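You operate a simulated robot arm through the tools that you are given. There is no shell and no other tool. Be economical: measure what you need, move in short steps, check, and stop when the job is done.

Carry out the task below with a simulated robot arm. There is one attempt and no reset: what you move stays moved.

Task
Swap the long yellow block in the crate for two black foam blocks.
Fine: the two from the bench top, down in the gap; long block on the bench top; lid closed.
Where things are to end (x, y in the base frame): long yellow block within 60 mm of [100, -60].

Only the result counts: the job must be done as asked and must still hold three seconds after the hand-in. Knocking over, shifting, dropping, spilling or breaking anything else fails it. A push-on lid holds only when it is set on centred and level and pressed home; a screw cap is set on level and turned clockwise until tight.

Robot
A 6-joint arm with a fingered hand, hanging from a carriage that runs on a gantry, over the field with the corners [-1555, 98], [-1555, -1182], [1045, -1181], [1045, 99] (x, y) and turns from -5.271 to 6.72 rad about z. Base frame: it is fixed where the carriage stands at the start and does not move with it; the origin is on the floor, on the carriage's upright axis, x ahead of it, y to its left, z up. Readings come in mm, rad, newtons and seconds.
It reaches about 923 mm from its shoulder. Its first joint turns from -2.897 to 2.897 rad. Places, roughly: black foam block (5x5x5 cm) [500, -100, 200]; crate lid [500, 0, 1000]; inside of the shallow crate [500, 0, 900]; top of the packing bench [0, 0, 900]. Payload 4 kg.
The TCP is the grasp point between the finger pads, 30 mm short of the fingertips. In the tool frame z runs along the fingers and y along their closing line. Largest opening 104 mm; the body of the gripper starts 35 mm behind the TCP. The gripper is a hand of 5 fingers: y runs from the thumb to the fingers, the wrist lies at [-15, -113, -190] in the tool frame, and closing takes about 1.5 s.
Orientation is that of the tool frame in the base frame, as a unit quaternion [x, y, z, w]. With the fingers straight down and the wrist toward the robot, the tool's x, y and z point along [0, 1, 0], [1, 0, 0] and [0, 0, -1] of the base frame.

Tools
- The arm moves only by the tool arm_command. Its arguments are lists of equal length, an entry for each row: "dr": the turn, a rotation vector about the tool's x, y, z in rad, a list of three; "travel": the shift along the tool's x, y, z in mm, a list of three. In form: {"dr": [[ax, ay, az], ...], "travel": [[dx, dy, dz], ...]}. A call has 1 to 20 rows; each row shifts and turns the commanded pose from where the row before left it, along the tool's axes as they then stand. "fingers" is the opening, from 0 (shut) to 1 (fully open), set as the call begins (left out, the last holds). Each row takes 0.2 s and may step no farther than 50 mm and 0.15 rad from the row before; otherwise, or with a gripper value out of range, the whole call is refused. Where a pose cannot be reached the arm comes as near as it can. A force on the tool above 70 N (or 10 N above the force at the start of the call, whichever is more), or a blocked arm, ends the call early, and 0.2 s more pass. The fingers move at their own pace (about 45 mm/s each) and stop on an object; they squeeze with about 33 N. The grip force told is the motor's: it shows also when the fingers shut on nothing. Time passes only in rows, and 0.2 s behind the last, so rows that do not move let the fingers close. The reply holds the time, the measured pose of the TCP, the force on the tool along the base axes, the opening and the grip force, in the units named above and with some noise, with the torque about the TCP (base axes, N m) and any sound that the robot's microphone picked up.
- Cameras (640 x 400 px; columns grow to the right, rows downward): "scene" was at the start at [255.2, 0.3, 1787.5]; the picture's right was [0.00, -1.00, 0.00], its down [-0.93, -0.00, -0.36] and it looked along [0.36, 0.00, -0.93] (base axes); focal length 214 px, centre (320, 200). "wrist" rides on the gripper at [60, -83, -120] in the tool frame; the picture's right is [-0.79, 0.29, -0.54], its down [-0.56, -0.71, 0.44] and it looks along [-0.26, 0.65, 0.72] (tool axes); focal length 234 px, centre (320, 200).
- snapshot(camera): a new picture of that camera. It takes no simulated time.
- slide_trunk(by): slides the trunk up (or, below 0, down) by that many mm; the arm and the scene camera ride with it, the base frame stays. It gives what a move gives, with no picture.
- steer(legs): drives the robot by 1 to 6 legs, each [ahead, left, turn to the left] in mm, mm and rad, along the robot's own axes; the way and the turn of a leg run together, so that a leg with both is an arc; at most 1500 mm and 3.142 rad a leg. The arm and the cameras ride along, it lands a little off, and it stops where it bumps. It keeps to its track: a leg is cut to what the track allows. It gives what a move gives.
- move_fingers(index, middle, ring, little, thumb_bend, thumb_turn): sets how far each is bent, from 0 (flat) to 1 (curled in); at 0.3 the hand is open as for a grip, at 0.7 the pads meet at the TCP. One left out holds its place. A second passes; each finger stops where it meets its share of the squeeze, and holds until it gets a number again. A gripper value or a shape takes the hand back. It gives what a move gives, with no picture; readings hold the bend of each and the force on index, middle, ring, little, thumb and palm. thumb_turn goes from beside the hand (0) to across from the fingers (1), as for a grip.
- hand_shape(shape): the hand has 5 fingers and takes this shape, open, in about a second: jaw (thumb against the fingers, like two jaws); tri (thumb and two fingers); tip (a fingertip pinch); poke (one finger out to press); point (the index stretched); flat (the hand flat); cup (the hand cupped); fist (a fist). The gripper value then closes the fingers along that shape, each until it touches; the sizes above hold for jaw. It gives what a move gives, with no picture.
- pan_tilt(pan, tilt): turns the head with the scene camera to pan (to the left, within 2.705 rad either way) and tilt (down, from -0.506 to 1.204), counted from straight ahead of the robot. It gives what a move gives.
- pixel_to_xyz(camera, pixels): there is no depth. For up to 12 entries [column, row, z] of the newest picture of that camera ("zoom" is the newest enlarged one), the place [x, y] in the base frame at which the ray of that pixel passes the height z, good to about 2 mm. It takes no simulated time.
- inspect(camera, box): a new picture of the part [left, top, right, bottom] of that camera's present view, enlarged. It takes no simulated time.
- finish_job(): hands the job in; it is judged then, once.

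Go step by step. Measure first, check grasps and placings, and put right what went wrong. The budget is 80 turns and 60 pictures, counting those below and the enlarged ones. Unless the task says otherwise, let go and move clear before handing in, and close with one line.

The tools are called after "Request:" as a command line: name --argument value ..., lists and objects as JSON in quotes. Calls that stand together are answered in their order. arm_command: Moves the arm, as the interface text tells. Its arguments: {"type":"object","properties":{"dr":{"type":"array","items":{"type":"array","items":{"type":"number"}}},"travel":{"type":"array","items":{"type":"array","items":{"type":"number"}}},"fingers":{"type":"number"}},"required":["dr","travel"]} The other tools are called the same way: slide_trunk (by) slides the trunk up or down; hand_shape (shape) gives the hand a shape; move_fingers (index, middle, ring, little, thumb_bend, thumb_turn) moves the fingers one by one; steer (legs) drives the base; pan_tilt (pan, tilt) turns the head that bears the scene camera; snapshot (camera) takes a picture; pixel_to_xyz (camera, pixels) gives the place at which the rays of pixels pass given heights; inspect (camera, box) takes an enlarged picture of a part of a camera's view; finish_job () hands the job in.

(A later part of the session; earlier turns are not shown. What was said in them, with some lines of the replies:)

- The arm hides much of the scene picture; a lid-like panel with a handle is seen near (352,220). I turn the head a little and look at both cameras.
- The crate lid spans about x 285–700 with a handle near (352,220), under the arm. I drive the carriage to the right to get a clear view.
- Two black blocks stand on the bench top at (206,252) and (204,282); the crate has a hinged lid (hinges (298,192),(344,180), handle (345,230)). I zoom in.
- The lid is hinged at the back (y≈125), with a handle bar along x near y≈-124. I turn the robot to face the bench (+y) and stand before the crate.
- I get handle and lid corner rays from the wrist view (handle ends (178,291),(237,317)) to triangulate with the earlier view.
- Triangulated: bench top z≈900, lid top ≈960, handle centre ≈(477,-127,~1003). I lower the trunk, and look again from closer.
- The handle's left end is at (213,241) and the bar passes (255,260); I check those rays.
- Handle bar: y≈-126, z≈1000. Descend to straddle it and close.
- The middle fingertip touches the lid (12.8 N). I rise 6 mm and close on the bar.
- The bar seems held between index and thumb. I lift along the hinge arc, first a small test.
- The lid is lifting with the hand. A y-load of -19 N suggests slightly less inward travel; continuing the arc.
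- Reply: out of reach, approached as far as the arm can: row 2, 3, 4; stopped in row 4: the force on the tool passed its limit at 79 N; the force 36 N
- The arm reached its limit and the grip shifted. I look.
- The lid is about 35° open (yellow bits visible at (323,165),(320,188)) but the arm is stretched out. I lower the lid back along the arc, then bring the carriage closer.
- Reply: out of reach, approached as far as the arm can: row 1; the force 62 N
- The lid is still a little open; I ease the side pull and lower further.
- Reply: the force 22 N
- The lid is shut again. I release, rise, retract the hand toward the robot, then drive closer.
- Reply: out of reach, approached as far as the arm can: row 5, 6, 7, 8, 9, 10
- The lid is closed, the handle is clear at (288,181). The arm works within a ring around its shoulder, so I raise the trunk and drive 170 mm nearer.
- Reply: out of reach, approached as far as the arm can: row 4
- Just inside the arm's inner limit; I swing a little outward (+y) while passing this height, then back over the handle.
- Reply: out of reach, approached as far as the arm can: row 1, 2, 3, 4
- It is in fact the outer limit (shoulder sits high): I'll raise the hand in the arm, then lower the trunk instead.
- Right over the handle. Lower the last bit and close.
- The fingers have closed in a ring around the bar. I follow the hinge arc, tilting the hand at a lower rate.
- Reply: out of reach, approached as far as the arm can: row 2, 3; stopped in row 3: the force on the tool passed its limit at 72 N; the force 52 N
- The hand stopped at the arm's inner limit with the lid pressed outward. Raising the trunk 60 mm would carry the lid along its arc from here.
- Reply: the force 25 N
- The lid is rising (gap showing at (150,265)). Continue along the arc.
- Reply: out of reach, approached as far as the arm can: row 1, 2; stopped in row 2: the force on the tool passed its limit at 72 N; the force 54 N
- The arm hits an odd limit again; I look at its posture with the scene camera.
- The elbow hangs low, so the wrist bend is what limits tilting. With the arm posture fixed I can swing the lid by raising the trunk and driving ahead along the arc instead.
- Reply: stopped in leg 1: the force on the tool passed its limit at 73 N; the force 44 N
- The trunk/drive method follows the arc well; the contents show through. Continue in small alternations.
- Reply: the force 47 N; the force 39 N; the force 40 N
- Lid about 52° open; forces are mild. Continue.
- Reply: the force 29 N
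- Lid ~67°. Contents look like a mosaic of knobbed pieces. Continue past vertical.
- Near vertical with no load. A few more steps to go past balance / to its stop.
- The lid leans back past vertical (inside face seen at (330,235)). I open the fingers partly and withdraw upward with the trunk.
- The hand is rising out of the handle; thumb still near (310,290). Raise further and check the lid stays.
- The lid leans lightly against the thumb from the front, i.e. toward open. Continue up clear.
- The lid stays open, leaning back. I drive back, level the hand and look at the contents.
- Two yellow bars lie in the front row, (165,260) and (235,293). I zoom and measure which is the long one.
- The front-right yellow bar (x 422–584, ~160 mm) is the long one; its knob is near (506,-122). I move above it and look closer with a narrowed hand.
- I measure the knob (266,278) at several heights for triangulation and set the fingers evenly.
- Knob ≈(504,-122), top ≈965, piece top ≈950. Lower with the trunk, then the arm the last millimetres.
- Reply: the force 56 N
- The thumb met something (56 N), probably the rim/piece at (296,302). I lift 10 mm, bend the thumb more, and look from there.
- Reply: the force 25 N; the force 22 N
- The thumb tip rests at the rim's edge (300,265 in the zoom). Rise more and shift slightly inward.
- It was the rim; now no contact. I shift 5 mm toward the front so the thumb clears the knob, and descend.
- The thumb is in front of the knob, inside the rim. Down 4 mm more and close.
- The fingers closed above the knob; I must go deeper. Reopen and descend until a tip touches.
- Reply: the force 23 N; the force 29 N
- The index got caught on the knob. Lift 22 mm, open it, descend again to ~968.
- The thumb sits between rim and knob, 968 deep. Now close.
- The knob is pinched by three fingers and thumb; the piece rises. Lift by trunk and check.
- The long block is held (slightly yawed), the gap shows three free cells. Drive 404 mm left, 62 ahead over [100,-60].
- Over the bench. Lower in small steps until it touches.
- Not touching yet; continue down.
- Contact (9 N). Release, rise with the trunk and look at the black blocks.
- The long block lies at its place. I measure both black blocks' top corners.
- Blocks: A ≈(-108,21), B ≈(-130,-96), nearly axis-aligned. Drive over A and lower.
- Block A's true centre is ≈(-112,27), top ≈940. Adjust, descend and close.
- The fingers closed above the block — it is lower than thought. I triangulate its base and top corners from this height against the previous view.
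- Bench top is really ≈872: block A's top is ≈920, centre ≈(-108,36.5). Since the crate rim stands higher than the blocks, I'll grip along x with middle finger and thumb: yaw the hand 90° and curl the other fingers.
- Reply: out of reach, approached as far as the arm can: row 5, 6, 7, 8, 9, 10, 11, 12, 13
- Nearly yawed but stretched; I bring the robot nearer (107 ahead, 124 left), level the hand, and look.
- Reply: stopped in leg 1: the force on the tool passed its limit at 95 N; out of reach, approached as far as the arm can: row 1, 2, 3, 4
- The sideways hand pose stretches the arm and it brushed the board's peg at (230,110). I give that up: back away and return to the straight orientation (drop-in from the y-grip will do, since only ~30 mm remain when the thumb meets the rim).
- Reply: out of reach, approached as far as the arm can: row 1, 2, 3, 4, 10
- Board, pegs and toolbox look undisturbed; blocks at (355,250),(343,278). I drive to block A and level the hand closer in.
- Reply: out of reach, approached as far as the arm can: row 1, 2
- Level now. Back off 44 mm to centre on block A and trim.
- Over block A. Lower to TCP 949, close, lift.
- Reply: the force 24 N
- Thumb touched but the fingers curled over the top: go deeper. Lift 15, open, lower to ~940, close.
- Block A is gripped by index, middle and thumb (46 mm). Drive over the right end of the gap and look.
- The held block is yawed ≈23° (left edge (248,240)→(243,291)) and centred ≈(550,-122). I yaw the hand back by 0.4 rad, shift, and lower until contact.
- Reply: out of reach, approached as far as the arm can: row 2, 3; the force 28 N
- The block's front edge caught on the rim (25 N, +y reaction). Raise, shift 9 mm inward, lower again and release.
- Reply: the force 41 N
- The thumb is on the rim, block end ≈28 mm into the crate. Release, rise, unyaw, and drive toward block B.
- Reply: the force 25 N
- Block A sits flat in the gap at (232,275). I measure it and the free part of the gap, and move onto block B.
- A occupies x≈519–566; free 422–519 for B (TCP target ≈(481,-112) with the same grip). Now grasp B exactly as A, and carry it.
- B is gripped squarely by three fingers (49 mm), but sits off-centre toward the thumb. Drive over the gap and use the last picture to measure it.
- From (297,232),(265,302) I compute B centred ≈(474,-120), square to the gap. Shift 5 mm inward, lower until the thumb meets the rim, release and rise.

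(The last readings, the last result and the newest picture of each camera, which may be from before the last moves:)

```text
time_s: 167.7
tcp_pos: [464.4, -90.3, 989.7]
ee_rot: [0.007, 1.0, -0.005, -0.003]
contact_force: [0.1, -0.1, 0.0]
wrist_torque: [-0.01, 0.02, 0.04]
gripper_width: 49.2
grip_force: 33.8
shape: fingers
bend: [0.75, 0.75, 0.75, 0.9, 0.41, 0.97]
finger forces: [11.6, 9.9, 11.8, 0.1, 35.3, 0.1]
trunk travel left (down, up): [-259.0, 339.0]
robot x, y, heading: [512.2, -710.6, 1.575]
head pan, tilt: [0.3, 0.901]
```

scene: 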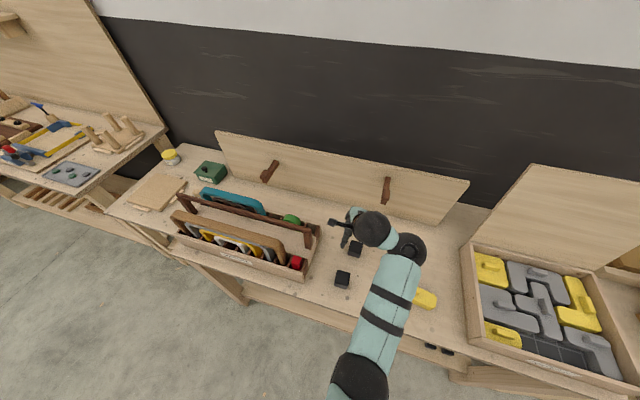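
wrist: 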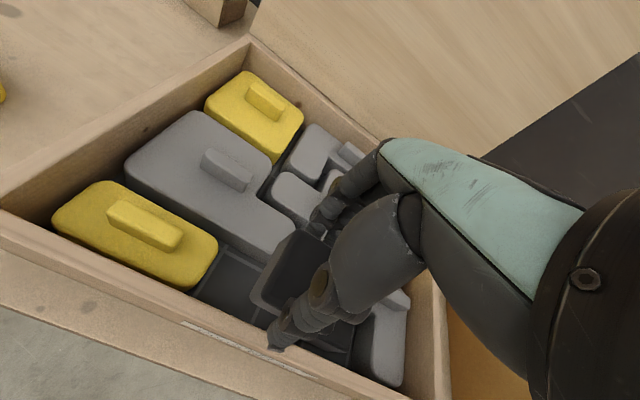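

No contact yet, so it is entering freely. Lower further, then release and rise.

Request:
slide_trunk --by -5

Request:
slide_trunk --by -4

Request:
move_fingers --index 0.4 --middle 0.4 --ring 0.4 --thumb_bend 0.36

Request:
slide_trunk --by 40

Request:
move_fingers --index 0.75 --middle 0.75 --ring 0.75 --thumb_bend 0.7

Request:
steer --legs '[[-22, -7, 0]]'

Request:
slide_trunk --by -37

Request:
slide_trunk --by -8

```text
time_s: 168.3
tcp_pos: [464.4, -90.0, 986.2]
ee_rot: [0.009, 1.0, -0.004, -0.003]
contact_force: [0.2, -0.3, 8.8]
wrist_torque: [-0.5, 0.03, 0.0]
gripper_width: 49.7
grip_force: 35.6
shape: fingers
bend: [0.75, 0.75, 0.75, 0.9, 0.4, 0.97]
finger forces: [10.3, 9.4, 10.7, 0.0, 41.0, 0.1]
trunk travel left (down, up): [-254.0, 344.0]
robot x, y, heading: [509.6, -705.9, 1.577]
head pan, tilt: [0.3, 0.901]
```

```text
time_s: 168.8
tcp_pos: [463.7, -89.1, 985.8]
ee_rot: [0.008, 1.0, 0.0, -0.003]
contact_force: [-0.2, 2.0, 28.2]
wrist_torque: [-1.72, 0.07, -0.06]
gripper_width: 50.5
grip_force: 41.3
shape: fingers
bend: [0.76, 0.75, 0.76, 0.9, 0.39, 0.97]
finger forces: [8.5, 8.4, 9.3, 0.0, 56.1, 0.0]
trunk travel left (down, up): [-250.0, 348.0]
robot x, y, heading: [509.7, -708.3, 1.577]
head pan, tilt: [0.3, 0.901]
```

```text
time_s: 169.8
tcp_pos: [463.0, -87.6, 984.9]
ee_rot: [0.008, 1.0, -0.002, -0.003]
contact_force: [-2.4, 5.5, 32.7]
wrist_torque: [-1.85, 0.12, -0.15]
gripper_width: 93.3
grip_force: 16.0
shape: fingers
bend: [0.4, 0.4, 0.4, 0.9, 0.3, 0.97]
finger forces: [0.0, 0.0, 0.0, 0.1, 32.1, 0.1]
trunk travel left (down, up): [-250.0, 348.0]
robot x, y, heading: [508.6, -706.4, 1.581]
head pan, tilt: [0.3, 0.901]
```

```text
time_s: 170.6
tcp_pos: [464.1, -92.3, 1020.2]
ee_rot: [0.007, 1.0, -0.007, -0.002]
contact_force: [-0.2, 0.2, 0.3]
wrist_torque: [0.0, -0.02, 0.05]
gripper_width: 83.2
grip_force: 0.1
shape: fingers
bend: [0.4, 0.4, 0.4, 0.9, 0.36, 0.98]
finger forces: [0.0, 0.1, 0.0, 0.1, 0.0, 0.0]
trunk travel left (down, up): [-290.0, 308.0]
robot x, y, heading: [508.8, -705.4, 1.582]
head pan, tilt: [0.3, 0.901]
```

```text
time_s: 171.6
tcp_pos: [464.6, -92.1, 1021.8]
ee_rot: [0.008, 1.0, -0.005, -0.004]
contact_force: [0.6, -0.2, 0.2]
wrist_torque: [0.01, 0.0, -0.01]
gripper_width: 0.1
grip_force: 0.1
shape: fingers
bend: [0.75, 0.75, 0.75, 0.9, 0.68, 1.0]
finger forces: [0.0, 0.1, 0.1, 0.0, 0.1, 0.1]
trunk travel left (down, up): [-290.0, 308.0]
robot x, y, heading: [508.0, -710.5, 1.577]
head pan, tilt: [0.3, 0.901]
```

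```text
time_s: 172.4
tcp_pos: [471.5, -113.2, 1021.7]
ee_rot: [0.008, 1.0, -0.005, -0.004]
contact_force: [-0.2, 0.0, -0.3]
wrist_torque: [-0.02, 0.04, 0.03]
gripper_width: 0.0
grip_force: 0.0
shape: fingers
bend: [0.75, 0.75, 0.75, 0.9, 0.68, 1.0]
finger forces: [0.0, 0.0, 0.0, 0.1, 0.0, 0.0]
trunk travel left (down, up): [-290.0, 308.0]
robot x, y, heading: [516.8, -730.4, 1.581]
head pan, tilt: [0.3, 0.901]
```

```text
time_s: 173.2
tcp_pos: [470.9, -113.4, 984.5]
ee_rot: [0.007, 1.0, -0.005, -0.003]
contact_force: [-0.2, 0.7, -0.2]
wrist_torque: [-0.03, -0.01, 0.01]
gripper_width: 0.0
grip_force: 0.1
shape: fingers
bend: [0.75, 0.75, 0.75, 0.9, 0.68, 1.0]
finger forces: [0.1, 0.1, 0.0, 0.0, 0.0, 0.0]
trunk travel left (down, up): [-253.0, 345.0]
robot x, y, heading: [515.7, -732.2, 1.579]
head pan, tilt: [0.3, 0.901]
```

```text
time_s: 173.8
tcp_pos: [471.4, -113.4, 976.1]
ee_rot: [0.007, 1.0, -0.005, -0.004]
contact_force: [0.6, -0.4, -0.2]
wrist_torque: [0.02, 0.01, -0.02]
gripper_width: 0.0
grip_force: 0.0
shape: fingers
bend: [0.75, 0.75, 0.75, 0.9, 0.68, 1.0]
finger forces: [0.0, 0.0, 0.0, 0.1, 0.0, 0.0]
trunk travel left (down, up): [-245.0, 353.0]
robot x, y, heading: [513.9, -731.5, 1.58]
head pan, tilt: [0.3, 0.901]
```

The closed fingertips reach TCP 976 without touching anything, so B has dropped fully in. Now the lid: rise, fly over it beside the handle (x≈600) and straddle its top edge.

Request:
slide_trunk --by 350

Request:
steer --legs '[[0, -129, 0], [328, 0, 0]]'

Request:
move_fingers --index 0.3 --middle 0.3 --ring 0.3 --little 0.3 --thumb_bend 0.3

Request:
slide_trunk --by -50

Request:
slide_trunk --by -24

```text
time_s: 177.2
tcp_pos: [471.4, -112.3, 1325.2]
ee_rot: [0.007, 1.0, -0.006, -0.002]
contact_force: [0.3, 0.0, -0.4]
wrist_torque: [0.0, 0.02, -0.01]
gripper_width: 0.0
grip_force: 0.0
shape: fingers
bend: [0.75, 0.75, 0.75, 0.9, 0.68, 1.0]
finger forces: [0.0, 0.0, 0.1, 0.0, 0.0, 0.0]
trunk travel left (down, up): [-595.0, 3.0]
robot x, y, heading: [520.7, -732.7, 1.577]
head pan, tilt: [0.3, 0.901]
```

```text
time_s: 180.3
tcp_pos: [595.7, 213.8, 1326.2]
ee_rot: [0.006, 1.0, -0.005, -0.004]
contact_force: [-1.2, 0.4, 0.3]
wrist_torque: [-0.02, 0.01, -0.06]
gripper_width: 0.1
grip_force: 0.0
shape: fingers
bend: [0.75, 0.75, 0.75, 0.9, 0.68, 1.0]
finger forces: [0.0, 0.1, 0.0, 0.0, 0.1, 0.0]
trunk travel left (down, up): [-595.0, 3.0]
robot x, y, heading: [644.6, -402.2, 1.584]
head pan, tilt: [0.3, 0.901]
```

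```text
time_s: 181.3
tcp_pos: [596.9, 213.6, 1325.9]
ee_rot: [0.006, 1.0, -0.006, -0.003]
contact_force: [0.0, -0.1, 0.5]
wrist_torque: [0.02, 0.01, -0.01]
gripper_width: 102.8
grip_force: 0.1
shape: fingers
bend: [0.3, 0.3, 0.3, 0.3, 0.3, 0.97]
finger forces: [0.0, 0.0, 0.1, 0.0, 0.0, 0.0]
trunk travel left (down, up): [-595.0, 3.0]
robot x, y, heading: [641.0, -404.4, 1.583]
head pan, tilt: [0.3, 0.901]
```

```text
time_s: 182.2
tcp_pos: [596.6, 214.1, 1275.4]
ee_rot: [0.007, 1.0, -0.005, -0.003]
contact_force: [1.3, -0.2, 0.4]
wrist_torque: [0.02, 0.02, -0.02]
gripper_width: 102.9
grip_force: 0.1
shape: fingers
bend: [0.3, 0.3, 0.3, 0.3, 0.3, 0.97]
finger forces: [0.0, 0.0, 0.0, 0.1, 0.0, 0.0]
trunk travel left (down, up): [-545.0, 53.0]
robot x, y, heading: [645.0, -404.4, 1.585]
head pan, tilt: [0.3, 0.901]
```

```text
time_s: 182.9
tcp_pos: [596.5, 213.7, 1251.9]
ee_rot: [0.006, 1.0, -0.005, -0.004]
contact_force: [-0.5, 0.9, -0.9]
wrist_torque: [-0.02, -0.01, 0.0]
gripper_width: 102.6
grip_force: 0.1
shape: fingers
bend: [0.3, 0.3, 0.3, 0.3, 0.3, 0.97]
finger forces: [0.0, 0.1, 0.1, 0.0, 0.1, 0.1]
trunk travel left (down, up): [-521.0, 77.0]
robot x, y, heading: [644.6, -403.9, 1.579]
head pan, tilt: [0.3, 0.901]
```

No contact: the edge is between thumb and fingers. Lower 10 more and pull forward in steps, watching the forces.

Request:
slide_trunk --by -10

Request:
steer --legs '[[-45, 0, 0]]'

Request:
steer --legs '[[-40, 0, 0]]'

Request:
steer --legs '[[-35, 0, 0]]'

Request:
steer --legs '[[-25, 0, 0]]'

```text
time_s: 183.5
tcp_pos: [595.6, 213.8, 1242.3]
ee_rot: [0.006, 1.0, -0.004, -0.004]
contact_force: [-0.6, -1.3, 0.6]
wrist_torque: [0.04, 0.0, 0.02]
gripper_width: 102.8
grip_force: 0.4
shape: fingers
bend: [0.3, 0.3, 0.3, 0.3, 0.3, 0.97]
finger forces: [0.1, 0.0, 0.1, 0.2, 0.1, 0.1]
trunk travel left (down, up): [-511.0, 87.0]
robot x, y, heading: [641.8, -403.9, 1.58]
head pan, tilt: [0.3, 0.901]
```

```text
time_s: 184.4
tcp_pos: [596.4, 169.8, 1241.9]
ee_rot: [0.006, 1.0, -0.006, -0.004]
contact_force: [-0.1, -0.1, 0.5]
wrist_torque: [0.03, -0.02, 0.06]
gripper_width: 102.9
grip_force: 0.1
shape: fingers
bend: [0.3, 0.3, 0.3, 0.3, 0.3, 0.97]
finger forces: [0.0, 0.1, 0.1, 0.3, 0.1, 0.0]
trunk travel left (down, up): [-511.0, 87.0]
robot x, y, heading: [640.8, -451.2, 1.58]
head pan, tilt: [0.3, 0.901]
```

```text
time_s: 185.2
tcp_pos: [597.3, 128.9, 1242.3]
ee_rot: [0.006, 1.0, -0.005, -0.003]
contact_force: [0.0, -0.3, 1.6]
wrist_torque: [-0.01, 0.01, 0.0]
gripper_width: 103.9
grip_force: 0.9
shape: fingers
bend: [0.3, 0.3, 0.3, 0.3, 0.3, 0.97]
finger forces: [0.1, 0.0, 0.1, 0.0, 1.9, 0.0]
trunk travel left (down, up): [-511.0, 87.0]
robot x, y, heading: [647.6, -488.8, 1.58]
head pan, tilt: [0.3, 0.901]
```

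```text
time_s: 186.1
tcp_pos: [597.0, 92.7, 1242.1]
ee_rot: [0.008, 1.0, -0.005, -0.003]
contact_force: [0.4, -1.5, 1.1]
wrist_torque: [0.01, 0.01, -0.01]
gripper_width: 103.4
grip_force: 0.9
shape: fingers
bend: [0.3, 0.3, 0.3, 0.3, 0.3, 0.97]
finger forces: [0.0, 0.1, 0.0, 0.1, 1.6, 0.0]
trunk travel left (down, up): [-511.0, 87.0]
robot x, y, heading: [642.0, -525.4, 1.58]
head pan, tilt: [0.3, 0.901]
```

```text
time_s: 186.9
tcp_pos: [597.6, 68.6, 1243.2]
ee_rot: [0.007, 1.0, -0.005, -0.003]
contact_force: [0.5, -1.9, -0.5]
wrist_torque: [-0.01, 0.01, -0.01]
gripper_width: 104.5
grip_force: 0.9
shape: fingers
bend: [0.3, 0.3, 0.3, 0.3, 0.29, 0.97]
finger forces: [0.0, 0.0, 0.0, 0.1, 2.0, 0.0]
trunk travel left (down, up): [-511.0, 87.0]
robot x, y, heading: [642.4, -550.4, 1.581]
head pan, tilt: [0.3, 0.901]
```

The lid now leans softly (2 N) on the thumb past vertical. Follow the arc down.

Request:
slide_trunk --by -15

Request:
steer --legs '[[-33, 0, 0]]'

Request:
slide_trunk --by -22

Request:
steer --legs '[[-30, 0, 0]]'

Request:
slide_trunk --by -24

Request:
steer --legs '[[-30, 0, 0]]'

Request:
slide_trunk --by -25

Request:
steer --legs '[[-20, 0, 0]]'

Request:
slide_trunk --by -25

Request:
steer --legs '[[-20, 0, 0]]'

```text
time_s: 187.6
tcp_pos: [597.0, 70.5, 1231.4]
ee_rot: [0.006, 1.0, -0.001, -0.004]
contact_force: [0.4, -16.6, 32.1]
wrist_torque: [-0.91, 0.15, 0.06]
gripper_width: 112.4
grip_force: 17.3
shape: fingers
bend: [0.3, 0.3, 0.3, 0.3, 0.29, 0.97]
finger forces: [0.1, 0.0, 0.0, 0.0, 36.5, 0.0]
trunk travel left (down, up): [-496.0, 102.0]
robot x, y, heading: [643.8, -547.6, 1.575]
head pan, tilt: [0.3, 0.901]
```

```text
time_s: 188.4
tcp_pos: [598.7, 35.6, 1226.3]
ee_rot: [0.007, 1.0, -0.005, -0.004]
contact_force: [0.0, -1.7, -0.6]
wrist_torque: [0.07, 0.0, 0.01]
gripper_width: 104.8
grip_force: 1.2
shape: fingers
bend: [0.3, 0.3, 0.3, 0.3, 0.29, 0.97]
finger forces: [0.0, 0.0, 0.0, 0.0, 2.0, 0.1]
trunk travel left (down, up): [-496.0, 102.0]
robot x, y, heading: [643.8, -577.5, 1.581]
head pan, tilt: [0.3, 0.901]
```

```text
time_s: 189.0
tcp_pos: [598.1, 37.4, 1218.2]
ee_rot: [0.007, 1.0, 0.004, -0.002]
contact_force: [1.1, -16.2, 21.5]
wrist_torque: [-0.67, 0.08, 0.08]
gripper_width: 114.2
grip_force: 12.3
shape: fingers
bend: [0.3, 0.3, 0.3, 0.3, 0.23, 0.97]
finger forces: [0.1, 0.0, 0.1, 0.0, 24.2, 0.0]
trunk travel left (down, up): [-477.0, 121.0]
robot x, y, heading: [642.7, -582.0, 1.583]
head pan, tilt: [0.3, 0.901]
stopped: the force on the tool passed its limit at 81 N (the readings are from after the stop); the commanded pose is now the measured one
```

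```text
time_s: 189.8
tcp_pos: [599.2, 6.1, 1216.3]
ee_rot: [0.007, 1.0, 0.002, -0.003]
contact_force: [-0.5, -4.1, 0.8]
wrist_torque: [-0.05, -0.01, -0.02]
gripper_width: 107.0
grip_force: 2.5
shape: fingers
bend: [0.3, 0.3, 0.3, 0.3, 0.27, 0.97]
finger forces: [0.0, 0.0, 0.1, 0.0, 4.0, 0.1]
trunk travel left (down, up): [-477.0, 121.0]
robot x, y, heading: [646.3, -611.4, 1.581]
head pan, tilt: [0.3, 0.901]
```

```text
time_s: 190.5
tcp_pos: [599.1, 5.0, 1198.1]
ee_rot: [0.007, 1.0, 0.006, -0.001]
contact_force: [0.7, -28.9, 27.2]
wrist_torque: [-1.44, 0.03, 0.13]
gripper_width: 122.4
grip_force: 19.0
shape: fingers
bend: [0.3, 0.3, 0.3, 0.3, 0.0, 0.96]
finger forces: [0.0, 0.0, 0.0, 0.0, 38.6, 0.0]
trunk travel left (down, up): [-453.0, 145.0]
robot x, y, heading: [644.8, -611.9, 1.578]
head pan, tilt: [0.3, 0.901]
stopped: the force on the tool passed its limit at 75 N (the readings are from after the stop); the commanded pose is now the measured one
```

```text
time_s: 191.3
tcp_pos: [597.7, -22.2, 1196.9]
ee_rot: [0.006, 1.0, 0.005, -0.003]
contact_force: [0.4, 0.0, 0.2]
wrist_torque: [0.02, -0.02, -0.01]
gripper_width: 103.5
grip_force: 0.0
shape: fingers
bend: [0.3, 0.3, 0.3, 0.3, 0.3, 0.97]
finger forces: [0.0, 0.1, 0.0, 0.1, 0.0, 0.0]
trunk travel left (down, up): [-453.0, 145.0]
robot x, y, heading: [648.4, -639.6, 1.582]
head pan, tilt: [0.3, 0.901]
```

```text
time_s: 192.0
tcp_pos: [598.5, -22.0, 1170.8]
ee_rot: [0.007, 1.0, 0.005, -0.002]
contact_force: [0.4, 0.1, 0.6]
wrist_torque: [0.03, -0.01, 0.0]
gripper_width: 103.4
grip_force: 0.0
shape: fingers
bend: [0.3, 0.3, 0.3, 0.3, 0.3, 0.97]
finger forces: [0.0, 0.0, 0.1, 0.0, 0.0, 0.0]
trunk travel left (down, up): [-428.0, 170.0]
robot x, y, heading: [647.0, -641.8, 1.58]
head pan, tilt: [0.3, 0.901]
```

```text
time_s: 192.8
tcp_pos: [599.9, -42.5, 1170.7]
ee_rot: [0.006, 1.0, 0.004, -0.003]
contact_force: [-0.1, 0.0, 0.6]
wrist_torque: [-0.01, -0.01, -0.02]
gripper_width: 103.5
grip_force: 0.0
shape: fingers
bend: [0.3, 0.3, 0.3, 0.3, 0.3, 0.97]
finger forces: [0.1, 0.0, 0.0, 0.0, 0.0, 0.1]
trunk travel left (down, up): [-428.0, 170.0]
robot x, y, heading: [640.9, -660.9, 1.58]
head pan, tilt: [0.3, 0.901]
```

```text
time_s: 193.5
tcp_pos: [598.3, -41.4, 1145.8]
ee_rot: [0.007, 1.0, 0.005, -0.003]
contact_force: [0.3, -0.6, 0.2]
wrist_torque: [-0.01, -0.02, 0.01]
gripper_width: 103.7
grip_force: 0.0
shape: fingers
bend: [0.3, 0.3, 0.3, 0.3, 0.3, 0.97]
finger forces: [0.0, 0.0, 0.0, 0.0, 0.0, 0.1]
trunk travel left (down, up): [-403.0, 195.0]
robot x, y, heading: [644.0, -659.3, 1.58]
head pan, tilt: [0.3, 0.901]
```

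```text
time_s: 194.3
tcp_pos: [599.2, -61.3, 1146.9]
ee_rot: [0.008, 1.0, 0.005, -0.003]
contact_force: [-0.1, -1.4, 0.5]
wrist_torque: [0.01, -0.03, -0.01]
gripper_width: 103.5
grip_force: 0.1
shape: fingers
bend: [0.3, 0.3, 0.3, 0.3, 0.3, 0.97]
finger forces: [0.1, 0.0, 0.1, 0.0, 0.1, 0.1]
trunk travel left (down, up): [-403.0, 195.0]
robot x, y, heading: [644.0, -681.4, 1.584]
head pan, tilt: [0.3, 0.901]
5 turns are left
```

The edge slid off the thumb (no load now), so the lid has swung down. I press on its front part to verify it is shut (contact expected at TCP ≈1004).

Request:
steer --legs '[[-45, 0, 0]]'

Request:
slide_trunk --by -95

Request:
slide_trunk --by -36

Request:
slide_trunk --by -10

Request:
slide_trunk --by -6

```text
time_s: 195.2
tcp_pos: [600.0, -107.8, 1145.8]
ee_rot: [0.007, 1.0, 0.006, -0.004]
contact_force: [0.3, 1.5, 0.4]
wrist_torque: [-0.01, 0.01, 0.01]
gripper_width: 103.3
grip_force: 0.1
shape: fingers
bend: [0.3, 0.3, 0.3, 0.3, 0.3, 0.97]
finger forces: [0.0, 0.1, 0.0, 0.0, 0.1, 0.1]
trunk travel left (down, up): [-403.0, 195.0]
robot x, y, heading: [644.8, -726.2, 1.579]
head pan, tilt: [0.3, 0.901]
```

```text
time_s: 196.5
tcp_pos: [599.4, -107.6, 1052.1]
ee_rot: [0.007, 1.0, 0.006, -0.003]
contact_force: [-1.0, -0.5, -0.3]
wrist_torque: [-0.01, 0.02, 0.02]
gripper_width: 103.6
grip_force: 0.0
shape: fingers
bend: [0.3, 0.3, 0.3, 0.3, 0.3, 0.97]
finger forces: [0.1, 0.0, 0.0, 0.0, 0.0, 0.0]
trunk travel left (down, up): [-308.0, 290.0]
robot x, y, heading: [646.4, -729.7, 1.575]
head pan, tilt: [0.3, 0.901]
```

```text
time_s: 197.3
tcp_pos: [599.8, -107.5, 1014.7]
ee_rot: [0.008, 1.0, 0.005, -0.003]
contact_force: [-1.1, 0.4, -0.5]
wrist_torque: [-0.02, 0.03, -0.01]
gripper_width: 103.8
grip_force: 0.0
shape: fingers
bend: [0.3, 0.3, 0.3, 0.3, 0.3, 0.97]
finger forces: [0.0, 0.1, 0.1, 0.0, 0.1, 0.0]
trunk travel left (down, up): [-272.0, 326.0]
robot x, y, heading: [645.6, -728.9, 1.575]
head pan, tilt: [0.3, 0.901]
```

```text
time_s: 197.9
tcp_pos: [600.2, -107.3, 1005.4]
ee_rot: [0.007, 1.0, 0.006, -0.002]
contact_force: [-0.6, 0.2, -0.7]
wrist_torque: [-0.02, 0.02, 0.0]
gripper_width: 103.5
grip_force: 0.1
shape: fingers
bend: [0.3, 0.3, 0.3, 0.3, 0.3, 0.97]
finger forces: [0.0, 0.0, 0.0, 0.1, 0.1, 0.0]
trunk travel left (down, up): [-262.0, 336.0]
robot x, y, heading: [647.9, -727.3, 1.579]
head pan, tilt: [0.3, 0.901]
```

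```text
time_s: 198.4
tcp_pos: [600.6, -105.5, 1002.2]
ee_rot: [0.008, 1.0, 0.008, -0.002]
contact_force: [0.8, -3.5, 16.0]
wrist_torque: [0.83, -0.21, -0.07]
gripper_width: 103.7
grip_force: 7.1
shape: fingers
bend: [0.3, 0.3, 0.3, 0.3, 0.3, 0.97]
finger forces: [0.0, 15.3, 0.0, 0.1, 0.1, 0.0]
trunk travel left (down, up): [-256.0, 342.0]
robot x, y, heading: [645.9, -732.0, 1.576]
head pan, tilt: [0.3, 0.901]
4 turns are left
```

Contact came at TCP 1002 (16 N on the middle finger), matching the closed lid measured at the start. I rise clear.

Request:
slide_trunk --by 200

Request:
steer --legs '[[-150, 0, 0]]'

```text
time_s: 200.6
tcp_pos: [600.2, -106.6, 1199.8]
ee_rot: [0.007, 1.0, 0.006, -0.003]
contact_force: [-0.8, 1.2, -0.5]
wrist_torque: [-0.03, -0.05, 0.0]
gripper_width: 103.5
grip_force: 0.1
shape: fingers
bend: [0.3, 0.3, 0.3, 0.3, 0.3, 0.97]
finger forces: [0.0, 0.1, 0.0, 0.0, 0.0, 0.1]
trunk travel left (down, up): [-456.0, 142.0]
robot x, y, heading: [647.9, -728.4, 1.577]
head pan, tilt: [0.3, 0.901]
```

```text
time_s: 202.0
tcp_pos: [601.2, -260.8, 1199.4]
ee_rot: [0.007, 1.0, 0.006, -0.003]
contact_force: [-0.3, 0.9, 1.3]
wrist_torque: [-0.02, 0.0, -0.04]
gripper_width: 103.5
grip_force: 0.0
shape: fingers
bend: [0.3, 0.3, 0.3, 0.3, 0.3, 0.97]
finger forces: [0.0, 0.1, 0.0, 0.0, 0.0, 0.0]
trunk travel left (down, up): [-456.0, 142.0]
robot x, y, heading: [645.9, -879.3, 1.578]
head pan, tilt: [0.3, 0.901]
3 turns are left
```

The hand is clear and empty, with no force on it; I hand the job in.

Request:
finish_job

```text
The job is handed in.
```

I handed the job in with the long yellow block on the bench top near [98, -61], both bench-top foam blocks in the gap and the lid closed. Block A was seen seated. Block B and the lid were checked by touch only, as the pictures had run out, and the hand brushed the back board's peg twice; the one view after the first brush looked undisturbed.
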